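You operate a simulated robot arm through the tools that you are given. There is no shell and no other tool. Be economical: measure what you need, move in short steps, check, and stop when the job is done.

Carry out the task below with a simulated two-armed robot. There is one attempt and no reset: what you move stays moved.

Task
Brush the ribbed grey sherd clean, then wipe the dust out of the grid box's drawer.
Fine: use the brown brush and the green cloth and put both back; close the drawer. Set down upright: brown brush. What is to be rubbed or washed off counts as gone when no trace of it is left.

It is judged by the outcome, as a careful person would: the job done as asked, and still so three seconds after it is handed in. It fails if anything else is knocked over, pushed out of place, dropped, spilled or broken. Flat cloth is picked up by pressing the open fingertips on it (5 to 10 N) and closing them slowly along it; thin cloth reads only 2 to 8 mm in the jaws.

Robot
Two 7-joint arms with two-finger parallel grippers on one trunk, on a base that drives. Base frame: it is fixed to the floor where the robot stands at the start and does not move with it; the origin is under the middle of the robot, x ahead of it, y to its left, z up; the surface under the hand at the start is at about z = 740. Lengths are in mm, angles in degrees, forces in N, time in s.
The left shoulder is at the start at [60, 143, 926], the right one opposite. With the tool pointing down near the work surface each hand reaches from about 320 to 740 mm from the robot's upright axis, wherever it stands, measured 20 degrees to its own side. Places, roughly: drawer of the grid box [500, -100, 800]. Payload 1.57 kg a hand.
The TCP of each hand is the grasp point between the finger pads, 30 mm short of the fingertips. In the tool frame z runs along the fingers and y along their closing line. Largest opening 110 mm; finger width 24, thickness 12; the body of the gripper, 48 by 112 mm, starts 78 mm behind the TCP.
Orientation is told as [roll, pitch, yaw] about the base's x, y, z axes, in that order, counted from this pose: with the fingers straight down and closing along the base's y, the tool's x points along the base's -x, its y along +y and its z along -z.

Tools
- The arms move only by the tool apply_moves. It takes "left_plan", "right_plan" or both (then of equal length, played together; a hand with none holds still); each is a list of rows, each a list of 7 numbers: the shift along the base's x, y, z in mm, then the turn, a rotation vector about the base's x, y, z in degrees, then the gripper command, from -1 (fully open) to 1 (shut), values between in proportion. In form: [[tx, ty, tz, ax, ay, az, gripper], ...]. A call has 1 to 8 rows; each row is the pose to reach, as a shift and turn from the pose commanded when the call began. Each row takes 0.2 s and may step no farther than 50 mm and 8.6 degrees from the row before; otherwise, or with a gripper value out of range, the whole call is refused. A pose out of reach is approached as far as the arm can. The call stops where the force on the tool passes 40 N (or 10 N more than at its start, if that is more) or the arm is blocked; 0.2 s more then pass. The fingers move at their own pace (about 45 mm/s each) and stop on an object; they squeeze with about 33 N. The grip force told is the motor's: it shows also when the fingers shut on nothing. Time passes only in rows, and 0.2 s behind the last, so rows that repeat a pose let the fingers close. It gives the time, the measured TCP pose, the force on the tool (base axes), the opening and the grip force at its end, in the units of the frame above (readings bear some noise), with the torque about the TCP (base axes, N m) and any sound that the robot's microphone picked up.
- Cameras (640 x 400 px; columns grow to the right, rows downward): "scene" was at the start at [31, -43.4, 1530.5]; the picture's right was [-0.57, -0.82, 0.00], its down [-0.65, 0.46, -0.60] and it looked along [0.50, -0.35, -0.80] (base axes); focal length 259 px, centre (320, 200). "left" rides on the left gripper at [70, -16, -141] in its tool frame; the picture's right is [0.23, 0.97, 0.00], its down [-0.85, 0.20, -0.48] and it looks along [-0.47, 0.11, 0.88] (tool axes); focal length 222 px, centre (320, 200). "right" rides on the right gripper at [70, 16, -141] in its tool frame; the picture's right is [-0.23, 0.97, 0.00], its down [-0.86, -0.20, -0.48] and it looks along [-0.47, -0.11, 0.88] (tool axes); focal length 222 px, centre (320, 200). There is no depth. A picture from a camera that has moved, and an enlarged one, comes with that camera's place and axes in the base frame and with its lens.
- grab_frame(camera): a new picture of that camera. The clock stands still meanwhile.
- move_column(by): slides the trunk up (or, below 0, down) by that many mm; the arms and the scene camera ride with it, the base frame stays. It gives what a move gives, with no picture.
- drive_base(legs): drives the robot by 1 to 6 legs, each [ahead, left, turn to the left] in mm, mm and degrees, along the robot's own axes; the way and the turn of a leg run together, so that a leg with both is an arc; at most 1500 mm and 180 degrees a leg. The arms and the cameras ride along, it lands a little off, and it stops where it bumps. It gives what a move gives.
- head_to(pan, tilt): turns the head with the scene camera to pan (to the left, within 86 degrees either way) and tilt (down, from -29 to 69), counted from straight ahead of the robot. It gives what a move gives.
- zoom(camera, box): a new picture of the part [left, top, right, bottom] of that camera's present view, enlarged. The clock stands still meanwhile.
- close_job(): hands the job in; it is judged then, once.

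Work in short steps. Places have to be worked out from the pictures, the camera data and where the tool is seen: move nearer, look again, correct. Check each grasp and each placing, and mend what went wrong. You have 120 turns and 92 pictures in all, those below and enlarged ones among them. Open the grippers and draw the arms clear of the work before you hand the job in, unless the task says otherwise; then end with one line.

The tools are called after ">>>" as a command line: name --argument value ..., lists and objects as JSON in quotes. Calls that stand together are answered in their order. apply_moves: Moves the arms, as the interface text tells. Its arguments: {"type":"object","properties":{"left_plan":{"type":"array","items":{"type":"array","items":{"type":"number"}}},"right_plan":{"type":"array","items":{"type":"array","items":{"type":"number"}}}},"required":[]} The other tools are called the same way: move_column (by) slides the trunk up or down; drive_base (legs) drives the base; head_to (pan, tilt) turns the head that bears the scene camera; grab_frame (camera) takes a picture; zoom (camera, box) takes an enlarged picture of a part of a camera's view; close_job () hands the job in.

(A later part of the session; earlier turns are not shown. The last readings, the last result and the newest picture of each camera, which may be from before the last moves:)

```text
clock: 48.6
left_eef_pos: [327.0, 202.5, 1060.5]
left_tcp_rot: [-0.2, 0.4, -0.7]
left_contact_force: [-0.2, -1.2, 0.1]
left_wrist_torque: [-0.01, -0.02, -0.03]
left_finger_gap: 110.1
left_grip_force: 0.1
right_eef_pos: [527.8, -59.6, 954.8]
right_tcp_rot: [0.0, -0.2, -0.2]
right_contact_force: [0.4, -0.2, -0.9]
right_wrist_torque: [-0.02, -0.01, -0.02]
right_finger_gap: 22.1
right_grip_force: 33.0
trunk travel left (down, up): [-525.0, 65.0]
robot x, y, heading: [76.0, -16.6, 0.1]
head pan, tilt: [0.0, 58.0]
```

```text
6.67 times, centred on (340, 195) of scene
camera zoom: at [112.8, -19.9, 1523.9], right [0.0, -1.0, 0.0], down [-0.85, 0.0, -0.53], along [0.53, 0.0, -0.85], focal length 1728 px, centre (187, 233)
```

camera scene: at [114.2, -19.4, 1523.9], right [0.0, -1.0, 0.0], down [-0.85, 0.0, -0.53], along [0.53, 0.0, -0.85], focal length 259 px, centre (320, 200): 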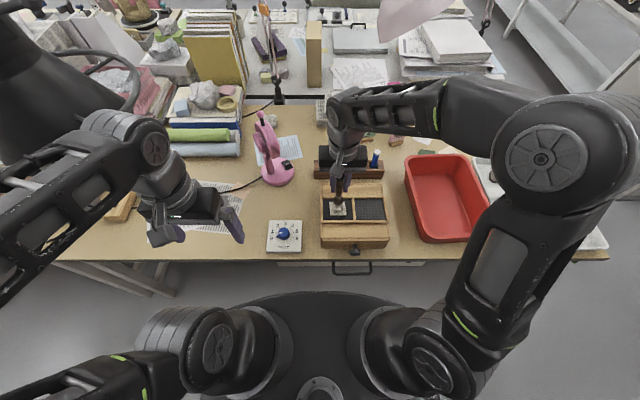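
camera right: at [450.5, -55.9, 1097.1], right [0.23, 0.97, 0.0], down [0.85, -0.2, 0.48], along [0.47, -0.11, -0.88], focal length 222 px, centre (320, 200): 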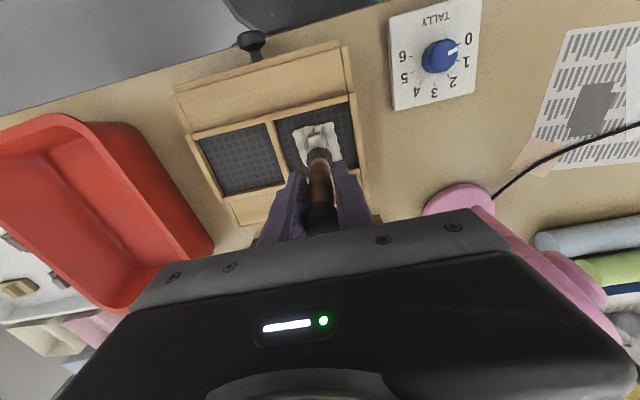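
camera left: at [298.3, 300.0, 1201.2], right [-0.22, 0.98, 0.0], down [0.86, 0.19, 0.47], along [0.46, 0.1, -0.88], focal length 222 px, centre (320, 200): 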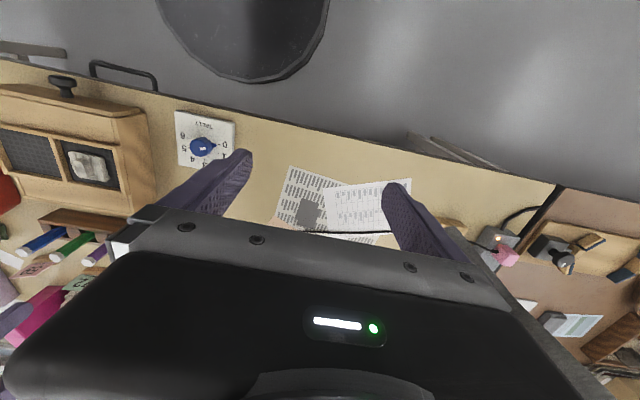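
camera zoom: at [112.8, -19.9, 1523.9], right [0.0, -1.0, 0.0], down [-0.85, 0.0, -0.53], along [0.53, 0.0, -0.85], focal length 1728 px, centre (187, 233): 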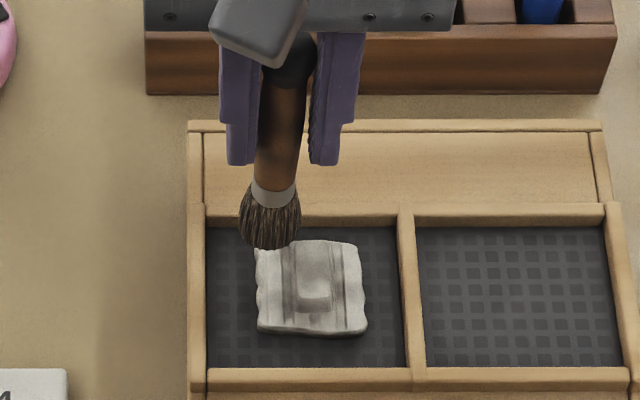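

Little visible change yet. I stroke again a bit deeper (TCP z≈933), slightly further in from the edge.

>>> apply_moves --right_plan '[[10, -5, -10, 0, 0, 0, 1], [10, -5, -19, 0, 0, 0, 1], [-5, -5, -20, 0, 0, 0, 1], [-20, -5, -20, 0, 0, 0, 1], [-34, -5, -20, 0, 0, 0, 1], [-20, -5, -20, 0, 0, 0, 1], [0, -5, -20, 0, 0, 0, 1]]'

>>> apply_moves --right_plan '[[10, 0, 0, 0, 0, 0, 1], [-10, 0, 0, 0, 0, 0, 1], [-30, 0, 0, 0, 0, 0, 1], [-10, 0, 0, 0, 0, 0, 1], [10, 0, 0, 0, 0, 0, 1], [10, 0, 20, 0, 0, 0, 1], [40, 0, 20, 0, 0, 0, 1]]'

>>> zoom --camera "scene" --box '[310, 165, 370, 225]'

```text
clock: 50.2
left_eef_pos: [327.6, 200.9, 1061.3]
left_tcp_rot: [-0.2, 0.4, -0.8]
left_contact_force: [0.0, -0.7, -0.4]
left_wrist_torque: [0.0, 0.01, -0.01]
left_finger_gap: 110.0
left_grip_force: 0.1
right_eef_pos: [529.4, -63.8, 934.2]
right_tcp_rot: [0.0, -0.1, -0.2]
right_contact_force: [0.5, 0.4, -0.5]
right_wrist_torque: [0.02, 0.01, -0.02]
right_finger_gap: 22.2
right_grip_force: 33.0
trunk travel left (down, up): [-525.0, 65.0]
robot x, y, heading: [74.2, -19.9, -0.1]
head pan, tilt: [0.0, 58.0]
```

```text
clock: 51.8
left_eef_pos: [328.5, 201.2, 1060.9]
left_tcp_rot: [-0.2, 0.5, -0.6]
left_contact_force: [1.3, -0.2, 0.3]
left_wrist_torque: [0.0, 0.0, 0.0]
left_finger_gap: 109.9
left_grip_force: 0.1
right_eef_pos: [568.0, -65.4, 954.6]
right_tcp_rot: [0.0, 0.1, -0.2]
right_contact_force: [0.7, 0.1, -0.5]
right_wrist_torque: [0.01, 0.05, 0.01]
right_finger_gap: 22.0
right_grip_force: 33.1
trunk travel left (down, up): [-525.0, 65.0]
robot x, y, heading: [76.4, -20.6, 0.0]
head pan, tilt: [0.0, 58.0]
```

```text
6.67 times, centred on (340, 195) of scene
camera zoom: at [114.7, -19.6, 1523.9], right [0.0, -1.0, 0.0], down [-0.85, 0.0, -0.53], along [0.53, 0.0, -0.85], focal length 1728 px, centre (187, 233)
```

zoom: 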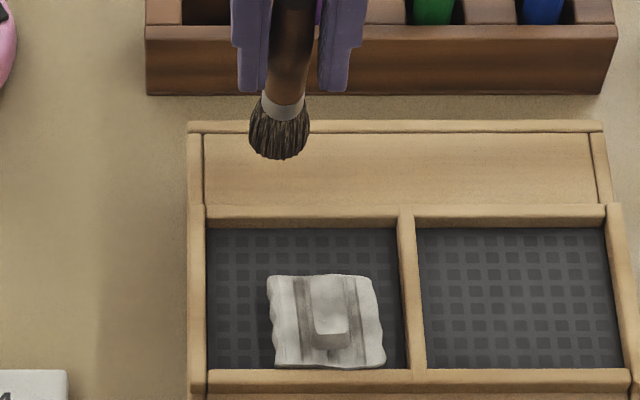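

The sherd slid against the front wall of its cell (now x≈477–526, y≈−58…−108). I look closely at the dust.

>>> zoom --camera "scene" --box '[330, 202, 350, 222]'

```text
16.00 times, centred on (340, 212) of scene
camera zoom: at [114.7, -19.6, 1523.9], right [0.0, -1.0, 0.0], down [-0.85, 0.0, -0.53], along [0.53, 0.0, -0.85], focal length 4147 px, centre (0, 8)
```

zoom: 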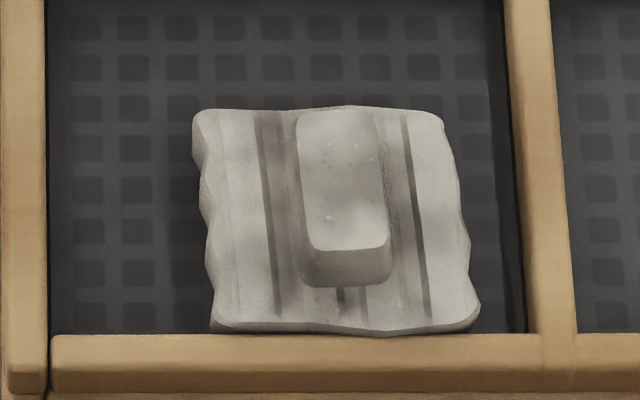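

The dust is fading evenly, so brushing works. I brush in the −x direction only, so that the front wall holds the sherd, lifting on the return.

>>> apply_moves --right_plan '[[-42, -6, -4, 0, 0, 0, 1], [-42, -6, -19, 0, 0, 0, 1], [-60, -6, -20, 0, 0, 0, 1], [-84, -6, -20, 0, 0, 0, 1], [-84, -6, 0, 0, 0, 0, 1], [-42, -6, 0, 0, 0, 0, 1], [-42, -6, -20, 0, 0, 0, 1], [-62, -6, -20, 0, 0, 0, 1]]'

>>> apply_moves --right_plan '[[-22, 0, 0, 0, 0, 0, 1], [-22, 0, 20, 0, 0, 0, 1], [20, -30, 20, 0, 0, 0, 1], [20, -30, 0, 0, 0, 0, 1], [0, -30, 0, 0, 0, 0, 1], [-22, -30, 0, 0, 0, 0, 1], [-22, -30, 20, 0, 0, 0, 1], [25, -15, 25, 0, 0, 0, 1]]'

>>> apply_moves --right_plan '[[40, -5, 10, 0, 0, 0, 1]]'

>>> zoom --camera "scene" --box '[325, 192, 355, 222]'

```text
clock: 53.6
left_eef_pos: [326.5, 200.7, 1061.5]
left_tcp_rot: [-0.2, 0.5, -0.7]
left_contact_force: [-0.1, 0.8, -0.6]
left_wrist_torque: [0.01, -0.01, 0.01]
left_finger_gap: 110.2
left_grip_force: 0.1
right_eef_pos: [506.1, -70.8, 934.4]
right_tcp_rot: [0.0, -0.2, -0.2]
right_contact_force: [0.5, 0.3, -0.1]
right_wrist_torque: [0.02, -0.03, 0.01]
right_finger_gap: 22.1
right_grip_force: 33.1
trunk travel left (down, up): [-525.0, 65.0]
robot x, y, heading: [73.0, -18.3, -0.2]
head pan, tilt: [0.0, 58.0]
```

```text
refused: row 3 steps farther than a row can; nothing moved
```

```text
clock: 54.0
left_eef_pos: [327.0, 200.4, 1061.6]
left_tcp_rot: [-0.2, 0.5, -0.7]
left_contact_force: [0.1, -0.7, 0.3]
left_wrist_torque: [-0.01, 0.0, 0.01]
left_finger_gap: 109.8
left_grip_force: 0.0
right_eef_pos: [548.2, -75.8, 943.7]
right_tcp_rot: [-0.1, -0.2, -0.3]
right_contact_force: [-0.3, -0.1, -0.2]
right_wrist_torque: [0.01, 0.03, -0.01]
right_finger_gap: 22.0
right_grip_force: 33.3
trunk travel left (down, up): [-525.0, 65.0]
robot x, y, heading: [77.1, -18.6, 0.2]
head pan, tilt: [0.0, 58.0]
```

```text
13.33 times, centred on (340, 207) of scene
camera zoom: at [114.5, -19.8, 1523.9], right [0.0, -1.0, 0.0], down [-0.85, 0.0, -0.53], along [0.53, 0.0, -0.85], focal length 3456 px, centre (53, 107)
```

zoom: 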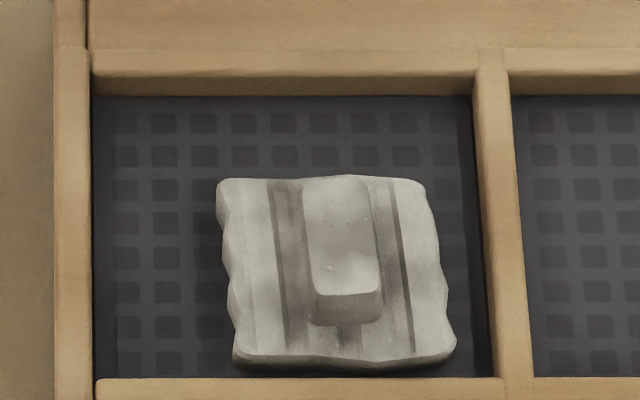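

At z 934 the bristles only meet the lump, not the body. I stroke deeper (z≈927) on the left strip.

>>> apply_moves --right_plan '[[-25, 8, -4, 0, 0, 0, 1], [-25, 8, -14, 0, 0, 0, 1], [-35, 8, -17, 0, 0, 0, 1], [-50, 8, -17, 0, 0, 0, 1]]'

>>> apply_moves --right_plan '[[-12, 0, 0, 0, 0, 0, 1], [0, 0, 0, 0, 0, 0, 1], [20, 0, 0, 0, 0, 0, 1], [0, 0, 0, 0, 0, 0, 1], [-12, 0, 0, 0, 0, 0, 1], [5, 0, 0, 0, 0, 0, 1]]'

>>> zoom --camera "scene" --box '[320, 180, 360, 220]'

```text
clock: 55.0
left_eef_pos: [326.7, 200.6, 1061.9]
left_tcp_rot: [-0.2, 0.4, -0.7]
left_contact_force: [0.4, 0.1, -0.4]
left_wrist_torque: [0.0, 0.01, 0.0]
left_finger_gap: 110.1
left_grip_force: 0.1
right_eef_pos: [497.1, -67.3, 927.1]
right_tcp_rot: [0.0, -0.1, -0.2]
right_contact_force: [0.4, -0.7, -0.5]
right_wrist_torque: [0.02, -0.02, -0.02]
right_finger_gap: 22.2
right_grip_force: 33.0
trunk travel left (down, up): [-525.0, 65.0]
robot x, y, heading: [75.3, -20.8, -0.3]
head pan, tilt: [0.0, 58.0]
```

```text
clock: 56.4
left_eef_pos: [327.4, 201.3, 1060.5]
left_tcp_rot: [-0.2, 0.6, -0.7]
left_contact_force: [1.0, -0.3, -0.3]
left_wrist_torque: [-0.03, 0.01, 0.04]
left_finger_gap: 109.9
left_grip_force: 0.1
right_eef_pos: [501.6, -69.3, 928.4]
right_tcp_rot: [-0.1, 0.0, -0.2]
right_contact_force: [0.1, 0.2, -0.9]
right_wrist_torque: [-0.01, 0.05, -0.02]
right_finger_gap: 21.8
right_grip_force: 32.6
trunk travel left (down, up): [-525.0, 65.0]
robot x, y, heading: [71.3, -21.3, -0.0]
head pan, tilt: [0.0, 58.0]
```

```text
10.00 times, centred on (340, 200) of scene
camera zoom: at [114.0, -19.7, 1523.9], right [0.0, -1.0, 0.0], down [-0.85, 0.0, -0.53], along [0.53, 0.0, -0.85], focal length 2592 px, centre (120, 200)
```

zoom: 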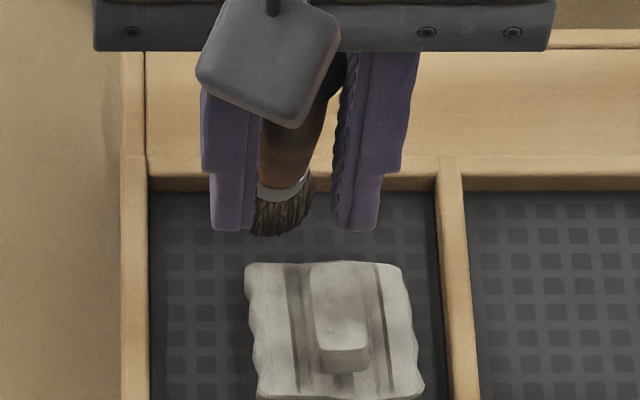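

The brush has pivoted in the fingers, bristles towards +x by roughly 20°. I lift and look from both cameras to measure it.

>>> apply_moves --right_plan '[[0, 0, 20, 0, 0, 0, 1], [0, 0, 40, 0, 0, 0, 1]]'

>>> grab_frame --camera "right"

```text
clock: 57.0
left_eef_pos: [326.8, 200.7, 1061.6]
left_tcp_rot: [-0.2, 0.4, -0.6]
left_contact_force: [-0.2, 0.1, 0.1]
left_wrist_torque: [0.0, -0.01, 0.0]
left_finger_gap: 110.1
left_grip_force: 0.0
right_eef_pos: [502.4, -68.9, 967.3]
right_tcp_rot: [0.0, -0.1, -0.2]
right_contact_force: [-0.8, -0.2, -0.2]
right_wrist_torque: [-0.02, 0.03, 0.01]
right_finger_gap: 22.0
right_grip_force: 33.0
trunk travel left (down, up): [-525.0, 65.0]
robot x, y, heading: [69.9, -15.3, 0.2]
head pan, tilt: [0.0, 58.0]
```

```text
50 pictures are left
camera right: at [433.9, -52.7, 1108.5], right [0.23, 0.97, 0.0], down [0.85, -0.2, 0.48], along [0.47, -0.11, -0.88], focal length 222 px, centre (320, 200)
```

right: 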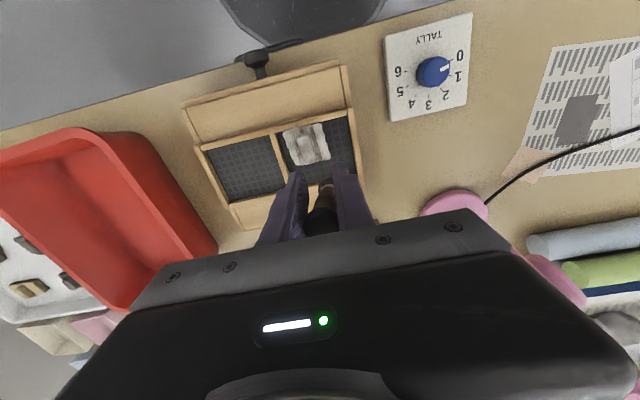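

The brush is tilted about 22° in the fingers. I turn the hand by +22° about y so the brush is upright again, and move over the sherd's lump [505, −86]; from now on I stroke along y, where the pads hold the brush.

>>> apply_moves --right_plan '[[0, 0, 5, 0, 7.5, 0, 1], [0, -9, 5, 0, 15, 0, 1], [2, -17, 0, 0, 22, 0, 1], [2, -17, -10, 0, 22, 0, 1]]'

>>> zoom --camera "scene" --box '[300, 140, 380, 220]'

```text
clock: 58.0
left_eef_pos: [327.7, 201.4, 1060.8]
left_tcp_rot: [-0.2, 0.5, -0.7]
left_contact_force: [0.4, -0.6, 0.1]
left_wrist_torque: [0.0, 0.0, -0.02]
left_finger_gap: 110.1
left_grip_force: 0.0
right_eef_pos: [502.7, -86.4, 957.7]
right_tcp_rot: [0.1, 22.0, -0.2]
right_contact_force: [-0.3, 0.0, 0.1]
right_wrist_torque: [0.0, 0.0, -0.02]
right_finger_gap: 22.2
right_grip_force: 33.3
trunk travel left (down, up): [-525.0, 65.0]
robot x, y, heading: [72.1, -20.1, -0.0]
head pan, tilt: [0.0, 58.0]
```

```text
5.00 times, centred on (340, 180) of scene
camera zoom: at [113.1, -19.7, 1524.0], right [0.0, -1.0, 0.0], down [-0.85, 0.0, -0.53], along [0.53, 0.0, -0.85], focal length 1296 px, centre (220, 300)
```

zoom: 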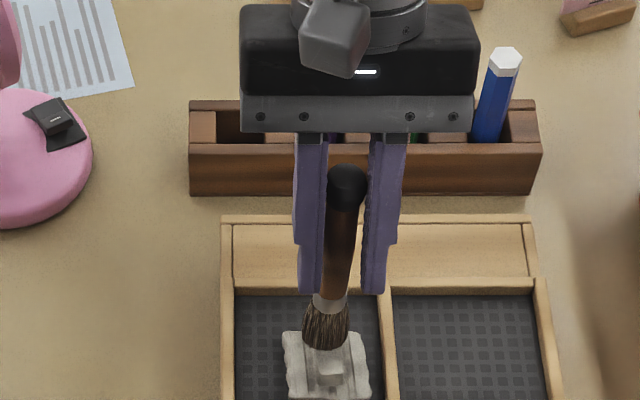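

The brush is upright now. I lower it onto the lump in small steps.

>>> apply_moves --right_plan '[[2, 0, -6, 0, 0, 0, 1], [2, 0, -11, 0, 0, 0, 1], [2, 0, -14, 0, 0, 0, 1]]'

>>> apply_moves --right_plan '[[0, 0, -2, 0, 0, 0, 1], [0, 0, -4, 0, 0, 0, 1]]'

```text
clock: 58.8
left_eef_pos: [325.2, 202.2, 1062.3]
left_tcp_rot: [-0.1, 0.3, -0.6]
left_contact_force: [-0.4, 0.0, 0.6]
left_wrist_torque: [0.03, 0.03, 0.0]
left_finger_gap: 109.9
left_grip_force: 0.2
right_eef_pos: [505.6, -84.9, 943.6]
right_tcp_rot: [0.1, 21.7, -0.1]
right_contact_force: [0.5, 0.0, 23.7]
right_wrist_torque: [-0.12, -1.44, 0.05]
right_finger_gap: 22.9
right_grip_force: 33.2
trunk travel left (down, up): [-525.0, 65.0]
robot x, y, heading: [73.3, -19.0, 0.3]
head pan, tilt: [0.0, 58.0]
```

```text
clock: 59.4
left_eef_pos: [326.7, 200.5, 1062.3]
left_tcp_rot: [-0.2, 0.5, -0.7]
left_contact_force: [0.0, 0.4, -0.4]
left_wrist_torque: [0.0, 0.0, 0.0]
left_finger_gap: 109.9
left_grip_force: 0.0
right_eef_pos: [504.5, -85.4, 938.7]
right_tcp_rot: [-0.1, 21.9, -0.3]
right_contact_force: [0.6, -0.5, 21.7]
right_wrist_torque: [0.04, -0.04, 0.01]
right_finger_gap: 22.3
right_grip_force: 32.8
trunk travel left (down, up): [-525.0, 65.0]
robot x, y, heading: [74.6, -20.6, -0.2]
head pan, tilt: [0.0, 58.0]
```

Firm contact, 22 N – too much. I ease up 1.5 mm and rub across the lump in y.

>>> apply_moves --right_plan '[[0, 0, 1.5, 0, 0, 0, 1], [0, 8, 1.5, 0, 0, 0, 1], [0, -8, 1.5, 0, 0, 0, 1], [0, 8, 1.5, 0, 0, 0, 1], [0, -8, 1.5, 0, 0, 0, 1], [0, 0, 1.5, 0, 0, 0, 1]]'

>>> zoom --camera "scene" --box '[320, 170, 370, 220]'

```text
clock: 60.8
left_eef_pos: [327.2, 201.3, 1061.4]
left_tcp_rot: [-0.3, 0.4, -0.7]
left_contact_force: [0.7, 0.4, 0.9]
left_wrist_torque: [-0.05, 0.01, 0.02]
left_finger_gap: 110.1
left_grip_force: 0.0
right_eef_pos: [506.7, -83.7, 941.0]
right_tcp_rot: [0.0, 21.8, -0.1]
right_contact_force: [0.7, 0.4, -0.1]
right_wrist_torque: [0.01, 0.03, 0.01]
right_finger_gap: 22.4
right_grip_force: 32.8
trunk travel left (down, up): [-525.0, 65.0]
robot x, y, heading: [71.8, -20.2, -0.1]
head pan, tilt: [0.0, 58.0]
```

```text
8.00 times, centred on (345, 195) of scene
camera zoom: at [113.5, -18.9, 1523.9], right [0.0, -1.0, 0.0], down [-0.85, 0.0, -0.53], along [0.53, 0.0, -0.85], focal length 2074 px, centre (120, 240)
```

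zoom: 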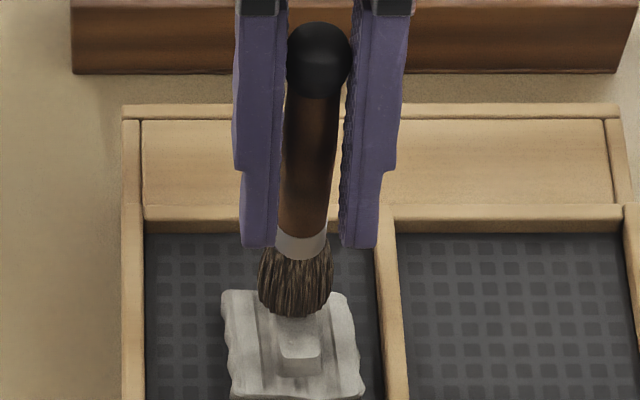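

Force fell to zero after easing; I lower 1 mm at a time to a light contact while rubbing.

>>> apply_moves --right_plan '[[-3, 0, -1, 0, 0, 0, 1], [-3, 6, -1, 0, 0, 0, 1], [-3, -6, -1, 0, 0, 0, 1], [-3, 0, -1, 0, 0, 0, 1]]'

>>> apply_moves --right_plan '[[0, 0, -1, 0, 0, 0, 1], [0, 6, -1, 0, 0, 0, 1], [0, -6, -1, 0, 0, 0, 1], [0, 0, -1, 0, 0, 0, 1]]'

>>> apply_moves --right_plan '[[0, 0, -1, 0, 0, 0, 1], [0, 6, -1, 0, 0, 0, 1], [0, -6, -1, 0, 0, 0, 1], [0, 0, -1, 0, 0, 0, 1]]'

```text
clock: 61.8
left_eef_pos: [326.8, 201.5, 1061.4]
left_tcp_rot: [-0.2, 0.4, -0.6]
left_contact_force: [0.0, 0.3, -0.4]
left_wrist_torque: [-0.04, -0.02, 0.01]
left_finger_gap: 110.1
left_grip_force: 0.0
right_eef_pos: [503.9, -84.0, 939.1]
right_tcp_rot: [-0.1, 21.9, -0.3]
right_contact_force: [0.7, -0.6, -0.6]
right_wrist_torque: [0.02, 0.04, -0.01]
right_finger_gap: 22.1
right_grip_force: 33.5
trunk travel left (down, up): [-525.0, 65.0]
robot x, y, heading: [75.3, -19.1, -0.0]
head pan, tilt: [0.0, 58.0]
```

```text
clock: 62.8
left_eef_pos: [327.1, 202.1, 1061.5]
left_tcp_rot: [-0.1, 0.5, -0.6]
left_contact_force: [-0.4, -0.4, 0.7]
left_wrist_torque: [0.04, 0.01, -0.01]
left_finger_gap: 110.0
left_grip_force: 0.1
right_eef_pos: [503.4, -83.8, 938.7]
right_tcp_rot: [-0.1, 21.9, -0.2]
right_contact_force: [0.6, -2.6, 6.4]
right_wrist_torque: [-0.15, -0.13, -0.05]
right_finger_gap: 22.1
right_grip_force: 32.5
trunk travel left (down, up): [-525.0, 65.0]
robot x, y, heading: [71.5, -16.6, -0.2]
head pan, tilt: [0.0, 58.0]
```

```text
clock: 63.8
left_eef_pos: [327.4, 200.8, 1060.2]
left_tcp_rot: [-0.3, 0.3, -0.6]
left_contact_force: [0.5, 0.6, 0.4]
left_wrist_torque: [0.02, 0.02, 0.03]
left_finger_gap: 109.8
left_grip_force: 0.1
right_eef_pos: [503.1, -85.0, 938.5]
right_tcp_rot: [-0.1, 21.9, -0.2]
right_contact_force: [0.4, -1.3, 4.2]
right_wrist_torque: [-0.15, -0.05, -0.04]
right_finger_gap: 22.0
right_grip_force: 33.2
trunk travel left (down, up): [-525.0, 65.0]
robot x, y, heading: [75.4, -16.4, -0.0]
head pan, tilt: [0.0, 58.0]
```

Light contact, about 4–6 N. I rub with longer y strokes.

>>> apply_moves --right_plan '[[0, 10, 0, 0, 0, 0, 1], [0, -10, 0, 0, 0, 0, 1], [-3, 10, 0, 0, 0, 0, 1], [-3, -10, 0, 0, 0, 0, 1], [-6, 10, 0, 0, 0, 0, 1], [-6, -10, 0, 0, 0, 0, 1], [0, 10, 0, 0, 0, 0, 1], [0, 0, 0, 0, 0, 0, 1]]'

>>> apply_moves --right_plan '[[0, 10, 0, 0, 0, 0, 1], [0, -10, 0, 0, 0, 0, 1], [0, 10, 0, 0, 0, 0, 1], [0, -10, 0, 0, 0, 0, 1], [0, 10, 0, 0, 0, 0, 1], [0, -10, 0, 0, 0, 0, 1], [0, 10, 0, 0, 0, 0, 1], [0, 0, 0, 0, 0, 0, 1]]'

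>>> zoom --camera "scene" --box '[325, 185, 365, 225]'

```text
clock: 65.6
left_eef_pos: [328.0, 200.1, 1061.5]
left_tcp_rot: [-0.2, 0.4, -0.7]
left_contact_force: [0.6, -0.6, 0.9]
left_wrist_torque: [0.04, -0.02, 0.0]
left_finger_gap: 110.0
left_grip_force: 0.2
right_eef_pos: [502.7, -83.2, 937.3]
right_tcp_rot: [0.0, 21.9, -0.1]
right_contact_force: [-0.5, -0.8, -0.3]
right_wrist_torque: [0.0, 0.01, -0.02]
right_finger_gap: 22.2
right_grip_force: 33.6
trunk travel left (down, up): [-525.0, 65.0]
robot x, y, heading: [73.3, -19.6, -0.2]
head pan, tilt: [0.0, 58.0]
```

```text
clock: 67.4
left_eef_pos: [326.5, 199.4, 1061.8]
left_tcp_rot: [-0.2, 0.4, -0.7]
left_contact_force: [0.5, 0.3, -0.7]
left_wrist_torque: [0.02, 0.0, 0.01]
left_finger_gap: 110.2
left_grip_force: 0.1
right_eef_pos: [502.9, -85.9, 938.0]
right_tcp_rot: [0.0, 21.9, -0.1]
right_contact_force: [0.2, -1.0, -0.4]
right_wrist_torque: [0.01, -0.01, 0.0]
right_finger_gap: 22.0
right_grip_force: 32.9
trunk travel left (down, up): [-525.0, 65.0]
robot x, y, heading: [75.8, -20.6, -0.0]
head pan, tilt: [0.0, 58.0]
```

```text
10.00 times, centred on (345, 205) of scene
camera zoom: at [113.2, -20.7, 1523.9], right [0.0, -1.0, 0.0], down [-0.85, 0.0, -0.53], along [0.53, 0.0, -0.85], focal length 2592 px, centre (70, 150)
```

zoom: 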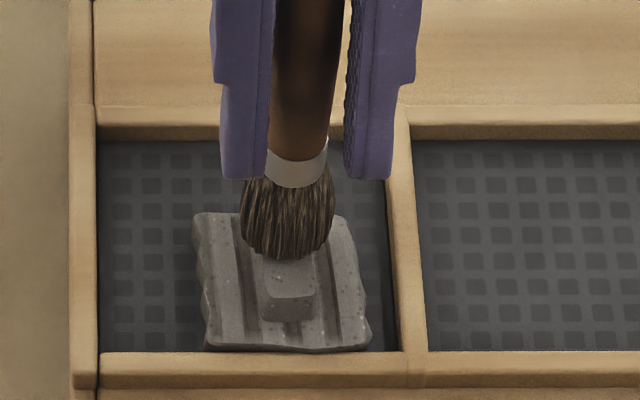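

The dust is nearly gone. I lower 1 mm and rub on.

>>> apply_moves --right_plan '[[-2, 0, -1, 0, 0, 0, 1], [-2, 10, -1.5, 0, 0, 0, 1], [-2, -10, -1.5, 0, 0, 0, 1], [-2, 10, -1.5, 0, 0, 0, 1], [-2, -10, -1.5, 0, 0, 0, 1], [-2, 10, -1.5, 0, 0, 0, 1], [-2, -10, -1.5, 0, 0, 0, 1], [-2, 0, -1.5, 0, 0, 0, 1]]'

>>> apply_moves --right_plan '[[0, 10, -0.5, 0, 0, 0, 1], [0, -10, -0.5, 0, 0, 0, 1], [0, 10, -0.5, 0, 0, 0, 1], [0, -10, -0.5, 0, 0, 0, 1], [0, 10, -0.5, 0, 0, 0, 1], [0, -10, -0.5, 0, 0, 0, 1], [0, 10, -0.5, 0, 0, 0, 1], [0, 0, -0.5, 0, 0, 0, 1]]'

>>> apply_moves --right_plan '[[0, 0, 20, 0, 0, 0, 1], [25, 0, 40, 0, 0, 0, 1], [65, 0, 60, 0, 0, 0, 1], [110, 0, 70, 0, 0, 0, 1]]'

>>> zoom --camera "scene" --box '[330, 195, 360, 225]'

```text
clock: 69.2
left_eef_pos: [327.5, 201.3, 1060.1]
left_tcp_rot: [-0.2, 0.4, -0.7]
left_contact_force: [-0.3, 0.5, 0.2]
left_wrist_torque: [-0.03, -0.02, 0.0]
left_finger_gap: 110.2
left_grip_force: 0.1
right_eef_pos: [500.3, -85.4, 936.1]
right_tcp_rot: [-0.1, 21.8, -0.2]
right_contact_force: [0.6, -0.6, 4.0]
right_wrist_torque: [-0.08, -0.12, 0.0]
right_finger_gap: 22.2
right_grip_force: 32.6
trunk travel left (down, up): [-525.0, 65.0]
robot x, y, heading: [73.7, -17.4, -0.1]
head pan, tilt: [0.0, 58.0]
```

```text
clock: 71.0
left_eef_pos: [326.4, 201.7, 1061.8]
left_tcp_rot: [-0.2, 0.4, -0.7]
left_contact_force: [-0.8, -0.2, -0.5]
left_wrist_torque: [0.0, 0.01, 0.03]
left_finger_gap: 109.7
left_grip_force: 0.0
right_eef_pos: [502.1, -82.8, 935.4]
right_tcp_rot: [0.0, 21.9, 0.0]
right_contact_force: [0.5, 0.2, 3.2]
right_wrist_torque: [0.12, 0.01, 0.01]
right_finger_gap: 22.1
right_grip_force: 32.9
trunk travel left (down, up): [-525.0, 65.0]
robot x, y, heading: [72.2, -19.2, -0.4]
head pan, tilt: [0.0, 58.0]
```

```text
clock: 72.0
left_eef_pos: [327.5, 201.7, 1062.3]
left_tcp_rot: [-0.2, 0.4, -0.7]
left_contact_force: [-0.3, -0.1, 0.0]
left_wrist_torque: [-0.02, -0.02, 0.0]
left_finger_gap: 109.8
left_grip_force: 0.0
right_eef_pos: [509.2, -84.2, 962.7]
right_tcp_rot: [0.0, 21.9, -0.1]
right_contact_force: [0.2, 0.1, 0.1]
right_wrist_torque: [-0.03, 0.03, -0.01]
right_finger_gap: 22.1
right_grip_force: 32.9
right hand out of reach, approached as far as the arm can: row 2, 3, 4
trunk travel left (down, up): [-525.0, 65.0]
robot x, y, heading: [74.1, -19.3, -0.3]
head pan, tilt: [0.0, 58.0]
```

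```text
13.33 times, centred on (345, 210) of scene
camera zoom: at [113.4, -19.7, 1523.9], right [0.0, -1.0, 0.0], down [-0.85, 0.0, -0.53], along [0.53, 0.0, -0.85], focal length 3456 px, centre (-13, 67)
```

zoom: 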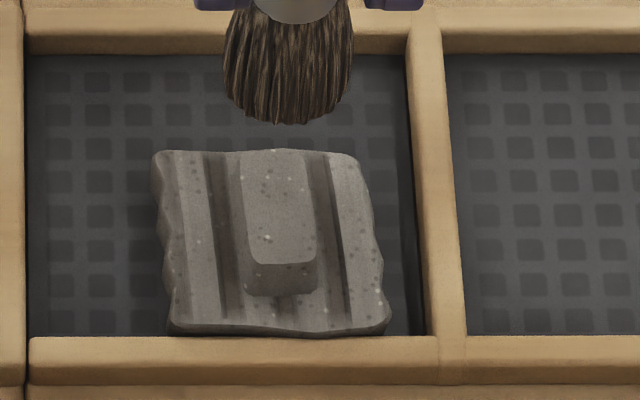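

It looks clean, but I give it another few strokes for safety before comparing.

>>> apply_moves --right_plan '[[-7, 0, -10, 0, 0, 0, 1], [-7, 0, -22, 0, 0, 0, 1], [-7, 0, -27, 0, 0, 0, 1]]'

```text
clock: 72.8
left_eef_pos: [327.4, 201.3, 1060.9]
left_tcp_rot: [-0.2, 0.3, -0.7]
left_contact_force: [0.6, 0.8, 0.5]
left_wrist_torque: [0.01, 0.02, 0.01]
left_finger_gap: 109.9
left_grip_force: 0.0
right_eef_pos: [499.9, -85.6, 937.4]
right_tcp_rot: [-0.1, 21.9, -0.2]
right_contact_force: [0.2, 0.5, 0.8]
right_wrist_torque: [0.01, 0.03, 0.0]
right_finger_gap: 22.2
right_grip_force: 33.3
trunk travel left (down, up): [-525.0, 65.0]
robot x, y, heading: [76.8, -16.5, -0.0]
head pan, tilt: [0.0, 58.0]
```

>>> apply_moves --right_plan '[[0, 0, -2, 0, 0, 0, 1], [0, 10, -2, 0, 0, 0, 1], [0, -10, -2, 0, 0, 0, 1], [0, 10, -2, 0, 0, 0, 1], [0, -10, -2.5, 0, 0, 0, 1], [0, 10, -2.5, 0, 0, 0, 1], [0, -10, -2.5, 0, 0, 0, 1], [0, 0, -2.5, 0, 0, 0, 1]]'

>>> apply_moves --right_plan '[[0, 10, -0.5, 0, 0, 0, 1], [0, -10, -0.5, 0, 0, 0, 1], [0, 10, -0.5, 0, 0, 0, 1], [0, -10, -0.5, 0, 0, 0, 1], [0, 10, -0.5, 0, 0, 0, 1], [0, -10, -0.5, 0, 0, 0, 1], [0, 0, 10, 0, 0, 0, 1], [5, 0, 25, 0, 0, 0, 1]]'

>>> zoom --camera "scene" --box '[330, 195, 360, 225]'

```text
clock: 74.6
left_eef_pos: [327.3, 201.3, 1062.1]
left_tcp_rot: [-0.4, 0.4, -0.6]
left_contact_force: [-0.2, 0.6, -0.5]
left_wrist_torque: [-0.02, -0.03, 0.0]
left_finger_gap: 109.9
left_grip_force: 0.1
right_eef_pos: [498.0, -86.4, 936.3]
right_tcp_rot: [0.0, 21.9, -0.2]
right_contact_force: [-0.1, 0.6, -1.1]
right_wrist_torque: [0.0, 0.0, 0.0]
right_finger_gap: 22.0
right_grip_force: 32.5
trunk travel left (down, up): [-525.0, 65.0]
robot x, y, heading: [72.9, -19.2, -0.2]
head pan, tilt: [0.0, 58.0]
```

```text
clock: 76.4
left_eef_pos: [326.8, 201.2, 1061.2]
left_tcp_rot: [-0.3, 0.4, -0.7]
left_contact_force: [0.8, -0.1, 0.0]
left_wrist_torque: [0.03, -0.02, -0.02]
left_finger_gap: 110.0
left_grip_force: 0.0
right_eef_pos: [503.2, -87.3, 963.6]
right_tcp_rot: [0.0, 21.9, -0.2]
right_contact_force: [-0.1, -0.6, -1.3]
right_wrist_torque: [0.04, 0.02, 0.01]
right_finger_gap: 22.2
right_grip_force: 32.7
trunk travel left (down, up): [-525.0, 65.0]
robot x, y, heading: [68.7, -19.0, 0.2]
head pan, tilt: [0.0, 58.0]
```

```text
13.33 times, centred on (345, 210) of scene
camera zoom: at [113.4, -20.2, 1523.9], right [0.0, -1.0, 0.0], down [-0.85, 0.0, -0.53], along [0.53, 0.0, -0.85], focal length 3456 px, centre (-13, 67)
```

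zoom: 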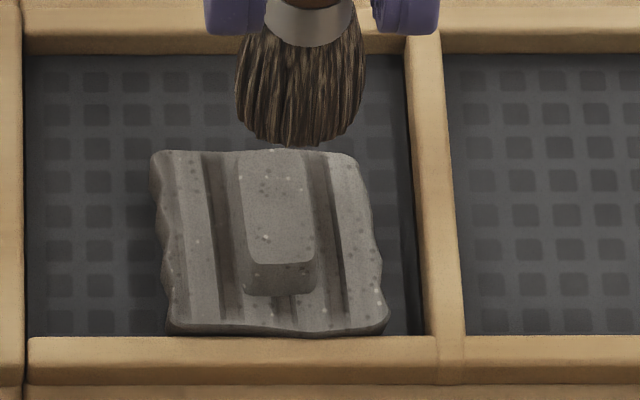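

The sherd is clean (no further change). To put the brush back upright with its 22° tilt in the hand, I first turn the hand upright, then will yaw it −90° so that the lean is sideways and within reach.

>>> apply_moves --right_plan '[[0, 0, 5, 0, -8, 0, 1], [0, 0, 15, 0, -16, 0, 1], [0, 0, 25, 0, -22, 0, 1], [0, 0, 35, 0, -22, 0, 1]]'

>>> apply_moves --right_plan '[[0, -5, 0, 0, 0, -8.5, 1], [0, -10, 0, 0, 0, -17, 1], [0, -10, 0, 0, 0, -25.5, 1], [0, -10, 0, 0, 0, -34, 1], [0, -10, 0, 0, 0, -42.5, 1], [0, -10, 0, 0, 0, -51, 1], [0, -10, 0, 0, 0, -59.5, 1], [0, -10, 0, 0, 0, -68, 1]]'

>>> apply_moves --right_plan '[[0, 0, 0, 0, 0, -8, 1], [0, 0, 0, 0, 0, -16, 1], [0, 0, 0, 0, 0, -22, 1], [0, 0, 0, 0, 0, -22, 1]]'

```text
clock: 77.4
left_eef_pos: [327.1, 202.4, 1061.7]
left_tcp_rot: [-0.3, 0.4, -0.7]
left_contact_force: [-0.3, -0.1, -0.1]
left_wrist_torque: [-0.01, 0.02, 0.0]
left_finger_gap: 110.0
left_grip_force: 0.1
right_eef_pos: [504.1, -87.3, 996.3]
right_tcp_rot: [-0.1, 0.0, -0.2]
right_contact_force: [-0.1, -0.3, -0.3]
right_wrist_torque: [0.02, 0.02, 0.01]
right_finger_gap: 22.0
right_grip_force: 32.7
trunk travel left (down, up): [-525.0, 65.0]
robot x, y, heading: [69.7, -21.3, 0.0]
head pan, tilt: [0.0, 58.0]
```

```text
clock: 79.2
left_eef_pos: [328.1, 202.7, 1062.1]
left_tcp_rot: [-0.3, 0.4, -0.8]
left_contact_force: [-0.2, 0.8, -0.5]
left_wrist_torque: [0.0, 0.02, -0.01]
left_finger_gap: 110.1
left_grip_force: 0.1
right_eef_pos: [502.8, -97.3, 997.7]
right_tcp_rot: [0.0, -0.1, -68.3]
right_contact_force: [0.2, 0.1, -0.9]
right_wrist_torque: [-0.01, -0.02, 0.01]
right_finger_gap: 22.2
right_grip_force: 32.5
trunk travel left (down, up): [-525.0, 65.0]
robot x, y, heading: [75.2, -17.3, -0.2]
head pan, tilt: [0.0, 58.0]
```

```text
clock: 80.2
left_eef_pos: [327.5, 200.5, 1061.1]
left_tcp_rot: [-0.2, 0.5, -0.6]
left_contact_force: [-0.1, 0.7, 0.0]
left_wrist_torque: [-0.01, -0.01, 0.0]
left_finger_gap: 110.3
left_grip_force: 0.1
right_eef_pos: [502.8, -98.0, 996.8]
right_tcp_rot: [0.0, -0.1, -90.4]
right_contact_force: [0.2, -0.5, -0.9]
right_wrist_torque: [-0.03, 0.02, 0.0]
right_finger_gap: 22.1
right_grip_force: 32.8
trunk travel left (down, up): [-525.0, 65.0]
robot x, y, heading: [73.2, -17.7, -0.1]
head pan, tilt: [0.0, 58.0]
```

Yaw succeeded. Now I lean the hand +22° about x so the brush is vertical and go towards the rack.

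>>> apply_moves --right_plan '[[20, 10, 5, 8, 0, 0, 1], [50, 25, 5, 16, 0, 0, 1], [85, 40, 5, 22, 0, 0, 1], [125, 55, 0, 22, 0, 0, 1], [165, 64, 0, 22, 0, 0, 1]]'

>>> grab_frame --camera "scene"

>>> grab_frame --camera "right"

```text
clock: 81.4
left_eef_pos: [328.1, 201.5, 1062.0]
left_tcp_rot: [-0.3, 0.5, -0.6]
left_contact_force: [-0.1, 0.2, 0.1]
left_wrist_torque: [0.0, 0.0, 0.0]
left_finger_gap: 110.0
left_grip_force: 0.1
right_eef_pos: [670.3, -34.1, 996.7]
right_tcp_rot: [-0.1, 21.9, -90.2]
right_contact_force: [1.2, -0.4, -0.7]
right_wrist_torque: [0.02, 0.02, -0.03]
right_finger_gap: 22.2
right_grip_force: 33.0
trunk travel left (down, up): [-525.0, 65.0]
robot x, y, heading: [75.7, -17.7, -0.2]
head pan, tilt: [0.0, 58.0]
```

```text
44 pictures are left
camera scene: at [114.5, -19.7, 1523.9], right [0.0, -1.0, 0.0], down [-0.85, 0.0, -0.53], along [0.53, 0.0, -0.85], focal length 259 px, centre (320, 200)
```

scene: 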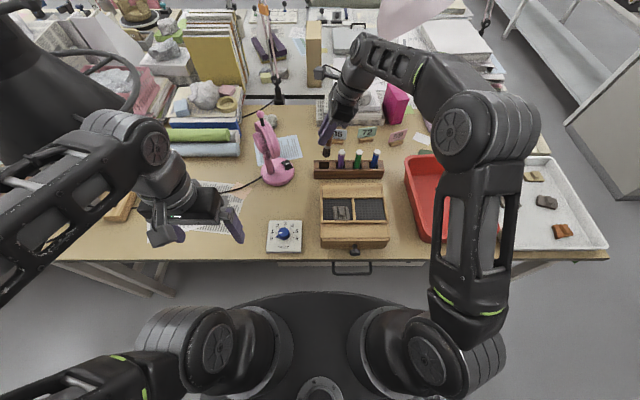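

```text
43 pictures are left
camera right: at [687.8, -22.2, 1153.2], right [0.97, -0.21, -0.09], down [-0.2, -0.97, 0.12], along [-0.11, -0.1, -0.99], focal length 222 px, centre (320, 200)
```

right: 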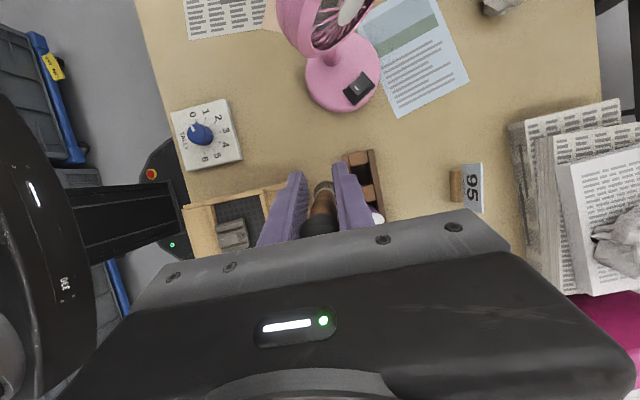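

The brush is nearly vertical. I enlarge the views to align its tip with the empty hole.

>>> zoom --camera "right" --box '[290, 140, 400, 230]'

>>> zoom --camera "scene" --box '[300, 100, 390, 190]'

```text
4.44 times, centred on (345, 185) of right
camera zoom: at [687.8, -22.2, 1153.2], right [0.97, -0.21, -0.09], down [-0.2, -0.97, 0.12], along [-0.11, -0.1, -0.99], focal length 987 px, centre (209, 267)
```

zoom: 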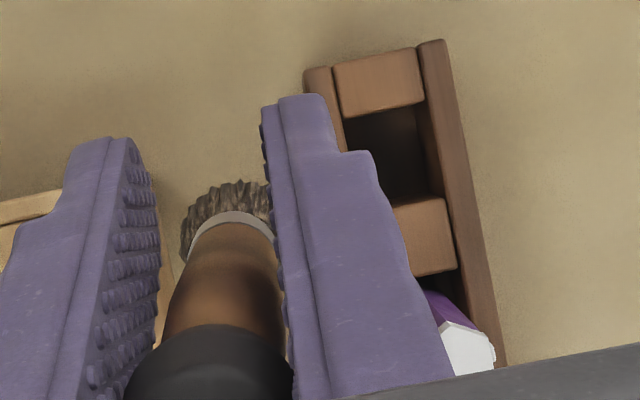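

```text
4.44 times, centred on (345, 145) of scene
camera zoom: at [114.5, -19.7, 1523.9], right [0.0, -1.0, 0.0], down [-0.85, 0.0, -0.53], along [0.53, 0.0, -0.85], focal length 1152 px, centre (209, 444)
```

zoom: 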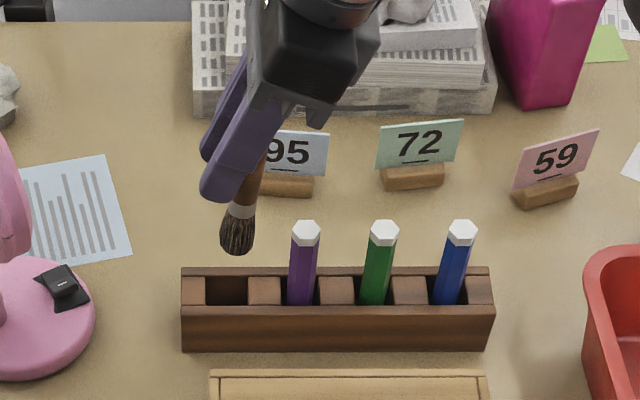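

The hole centre is at about [717, −32]; the brush still leans ~6° in y. I correct the lean and move the tip over the hole, then look again.

>>> apply_moves --right_plan '[[24, 6, 0, -3, 0, 0, 1], [48, 13, 0, -6, 0, 0, 1], [48, 13, -20, -6, 0, 0, 1]]'

>>> zoom --camera "right" --box '[270, 130, 380, 240]'

>>> zoom --camera "scene" --box '[300, 90, 390, 190]'

```text
clock: 82.2
left_eef_pos: [327.6, 201.6, 1062.5]
left_tcp_rot: [-0.2, 0.4, -0.6]
left_contact_force: [-0.9, 0.1, -0.1]
left_wrist_torque: [-0.02, 0.03, 0.01]
left_finger_gap: 109.9
left_grip_force: 0.0
right_eef_pos: [716.5, -21.3, 976.1]
right_tcp_rot: [-0.1, 15.9, -90.2]
right_contact_force: [0.5, -0.4, -0.2]
right_wrist_torque: [-0.01, 0.02, -0.02]
right_finger_gap: 22.1
right_grip_force: 32.9
trunk travel left (down, up): [-525.0, 65.0]
robot x, y, heading: [78.3, -21.9, -0.4]
head pan, tilt: [0.0, 58.0]
```

```text
3.64 times, centred on (325, 185) of right
camera zoom: at [734.5, 7.6, 1131.0], right [0.97, -0.22, -0.06], down [-0.2, -0.95, 0.23], along [-0.11, -0.21, -0.97], focal length 808 px, centre (302, 254)
```

zoom: 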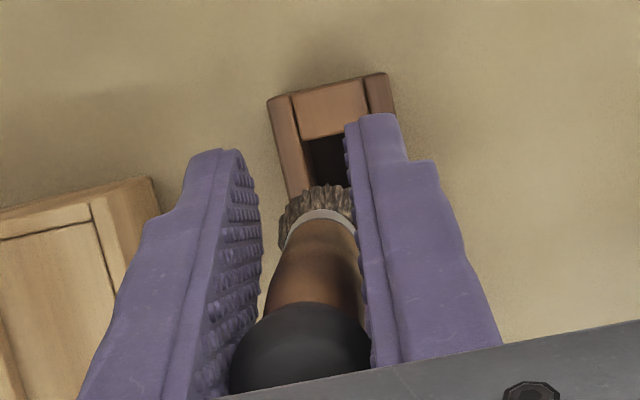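

```text
4.00 times, centred on (345, 140) of scene
camera zoom: at [113.5, -20.0, 1523.9], right [0.0, -1.0, 0.0], down [-0.85, 0.0, -0.53], along [0.53, 0.0, -0.85], focal length 1037 px, centre (220, 440)
```

zoom: 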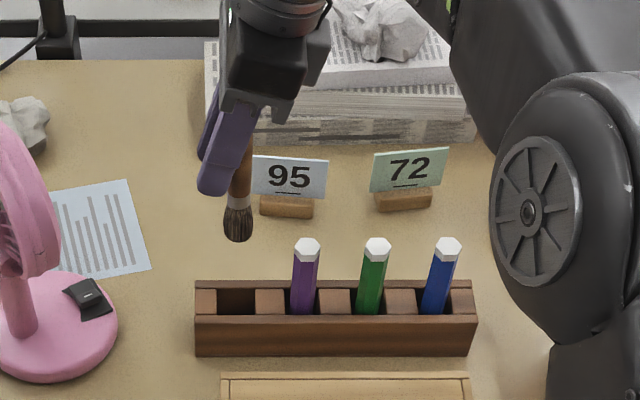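

The brush is upright and lined up. I descend to just above the rack and check once more.

>>> apply_moves --right_plan '[[2, 1, -25, 0, 0, 0, 1], [2, 1, -50, 0, 0, 0, 1], [2, 1, -68, 0, 0, 0, 1]]'

>>> zoom --camera "right" --box '[270, 130, 380, 240]'

>>> zoom --camera "scene" --box '[310, 120, 370, 190]'

```text
clock: 83.0
left_eef_pos: [327.1, 201.5, 1062.3]
left_tcp_rot: [-0.2, 0.4, -0.8]
left_contact_force: [-0.1, 0.0, 0.7]
left_wrist_torque: [0.02, -0.01, 0.01]
left_finger_gap: 110.0
left_grip_force: 0.0
right_eef_pos: [719.4, -18.2, 908.2]
right_tcp_rot: [0.1, 15.9, -90.2]
right_contact_force: [0.1, 0.3, -0.6]
right_wrist_torque: [-0.01, 0.0, 0.01]
right_finger_gap: 21.9
right_grip_force: 33.5
trunk travel left (down, up): [-525.0, 65.0]
robot x, y, heading: [73.9, -20.9, -0.3]
head pan, tilt: [0.0, 58.0]
```

```text
3.64 times, centred on (325, 185) of right
camera zoom: at [737.5, 10.3, 1063.4], right [0.97, -0.22, -0.06], down [-0.2, -0.95, 0.23], along [-0.11, -0.21, -0.97], focal length 808 px, centre (302, 254)
```

zoom: 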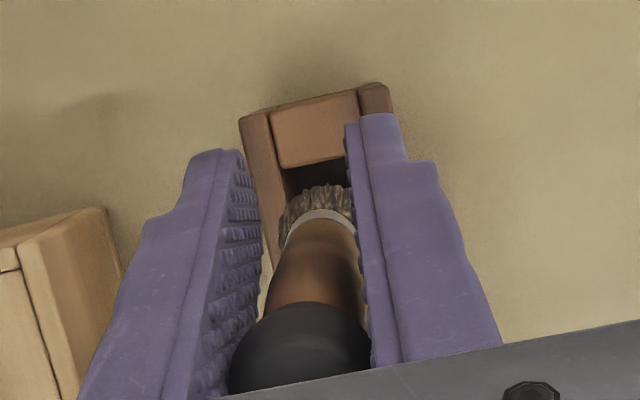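

```text
5.71 times, centred on (340, 155) of scene
camera zoom: at [113.6, -19.7, 1523.9], right [0.0, -1.0, 0.0], down [-0.85, 0.0, -0.53], along [0.53, 0.0, -0.85], focal length 1481 px, centre (206, 457)
```

zoom: 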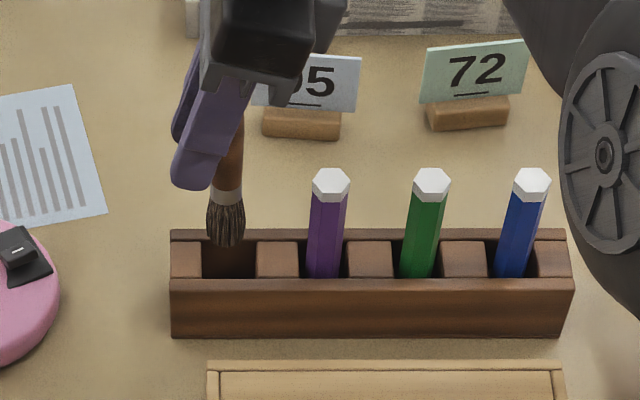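

The tip sits about 2 mm left of the hole's centre; I correct and insert stepwise.

>>> apply_moves --right_plan '[[-0.5, -2.5, -8, 0, 0, 0, 1], [-0.5, -2.5, -18, 0, 0, 0, 1], [-0.5, -2.5, -28, 0, 0, 0, 1]]'

>>> zoom --camera "scene" --box '[310, 120, 370, 190]'

```text
clock: 83.8
left_eef_pos: [327.4, 200.8, 1061.0]
left_tcp_rot: [-0.2, 0.4, -0.7]
left_contact_force: [-0.3, -0.2, 0.8]
left_wrist_torque: [0.03, -0.01, 0.01]
left_finger_gap: 109.9
left_grip_force: 0.1
right_eef_pos: [717.2, -21.0, 880.0]
right_tcp_rot: [0.0, 15.9, -90.2]
right_contact_force: [-0.1, -0.3, -0.3]
right_wrist_torque: [0.02, 0.0, -0.01]
right_finger_gap: 22.2
right_grip_force: 32.7
trunk travel left (down, up): [-525.0, 65.0]
robot x, y, heading: [70.1, -17.5, -0.2]
head pan, tilt: [0.0, 58.0]
```

```text
5.71 times, centred on (340, 155) of scene
camera zoom: at [113.5, -19.8, 1523.9], right [0.0, -1.0, 0.0], down [-0.85, 0.0, -0.53], along [0.53, 0.0, -0.85], focal length 1481 px, centre (206, 457)
```

zoom: 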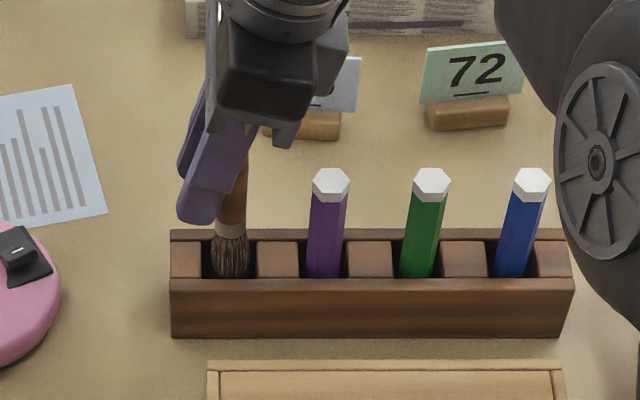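

The bristles enter the hole without force. I continue down to the seat.

>>> apply_moves --right_plan '[[0, 0, -10, 0, 0, 0, 1], [0, 0, -20, 0, 0, 0, 1], [0, 0, -28, 0, 0, 0, 1]]'

>>> zoom --camera "scene" --box '[310, 120, 370, 190]'

```text
clock: 84.6
left_eef_pos: [326.8, 201.0, 1061.5]
left_tcp_rot: [-0.2, 0.4, -0.6]
left_contact_force: [0.1, 0.0, -0.4]
left_wrist_torque: [0.02, -0.03, -0.02]
left_finger_gap: 110.0
left_grip_force: 0.1
right_eef_pos: [718.6, -21.1, 853.0]
right_tcp_rot: [0.0, 15.9, -90.1]
right_contact_force: [-0.2, 0.7, 0.3]
right_wrist_torque: [-0.02, 0.0, 0.01]
right_finger_gap: 22.4
right_grip_force: 33.1
trunk travel left (down, up): [-525.0, 65.0]
robot x, y, heading: [76.3, -21.1, -0.1]
head pan, tilt: [0.0, 58.0]
```

```text
5.71 times, centred on (340, 155) of scene
camera zoom: at [113.6, -19.8, 1523.9], right [0.0, -1.0, 0.0], down [-0.85, 0.0, -0.53], along [0.53, 0.0, -0.85], focal length 1481 px, centre (206, 457)
```

zoom: 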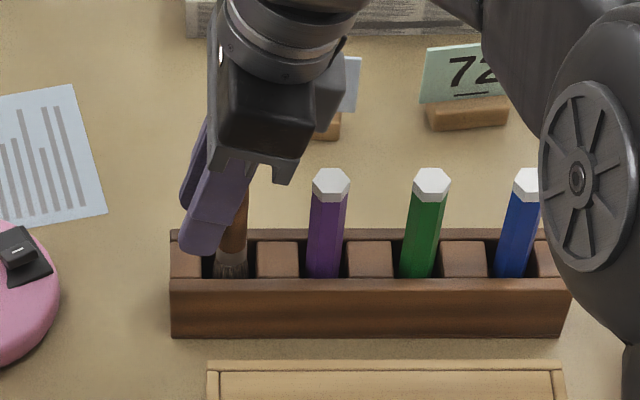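

No bottom contact yet; I go down in 3 mm steps watching the force.

>>> apply_moves --right_plan '[[0, 0, -3, 0, 0, 0, 1], [0, 0, -6, 0, 0, 0, 1]]'

>>> apply_moves --right_plan '[[0, 0, -2, 0, 0, 0, 1], [0, 0, -4, 0, 0, 0, 1]]'

```text
clock: 85.2
left_eef_pos: [327.8, 202.1, 1060.9]
left_tcp_rot: [-0.1, 0.4, -0.8]
left_contact_force: [-0.1, -0.6, 0.0]
left_wrist_torque: [0.02, 0.0, 0.05]
left_finger_gap: 110.1
left_grip_force: 0.1
right_eef_pos: [719.3, -20.9, 846.5]
right_tcp_rot: [0.0, 15.9, -90.3]
right_contact_force: [-0.4, 0.4, -0.8]
right_wrist_torque: [-0.02, -0.02, -0.01]
right_finger_gap: 22.2
right_grip_force: 33.3
trunk travel left (down, up): [-525.0, 65.0]
robot x, y, heading: [74.2, -22.0, 0.1]
head pan, tilt: [0.0, 58.0]
```

```text
clock: 85.8
left_eef_pos: [327.6, 201.2, 1060.9]
left_tcp_rot: [-0.2, 0.4, -0.8]
left_contact_force: [-0.4, -0.3, 1.0]
left_wrist_torque: [-0.01, 0.02, -0.02]
left_finger_gap: 110.0
left_grip_force: 0.1
right_eef_pos: [717.5, -22.1, 842.6]
right_tcp_rot: [0.0, 16.0, -90.2]
right_contact_force: [0.7, -0.8, -1.4]
right_wrist_torque: [0.01, -0.03, -0.01]
right_finger_gap: 21.8
right_grip_force: 32.6
trunk travel left (down, up): [-525.0, 65.0]
robot x, y, heading: [75.0, -20.9, 0.1]
head pan, tilt: [0.0, 58.0]
```

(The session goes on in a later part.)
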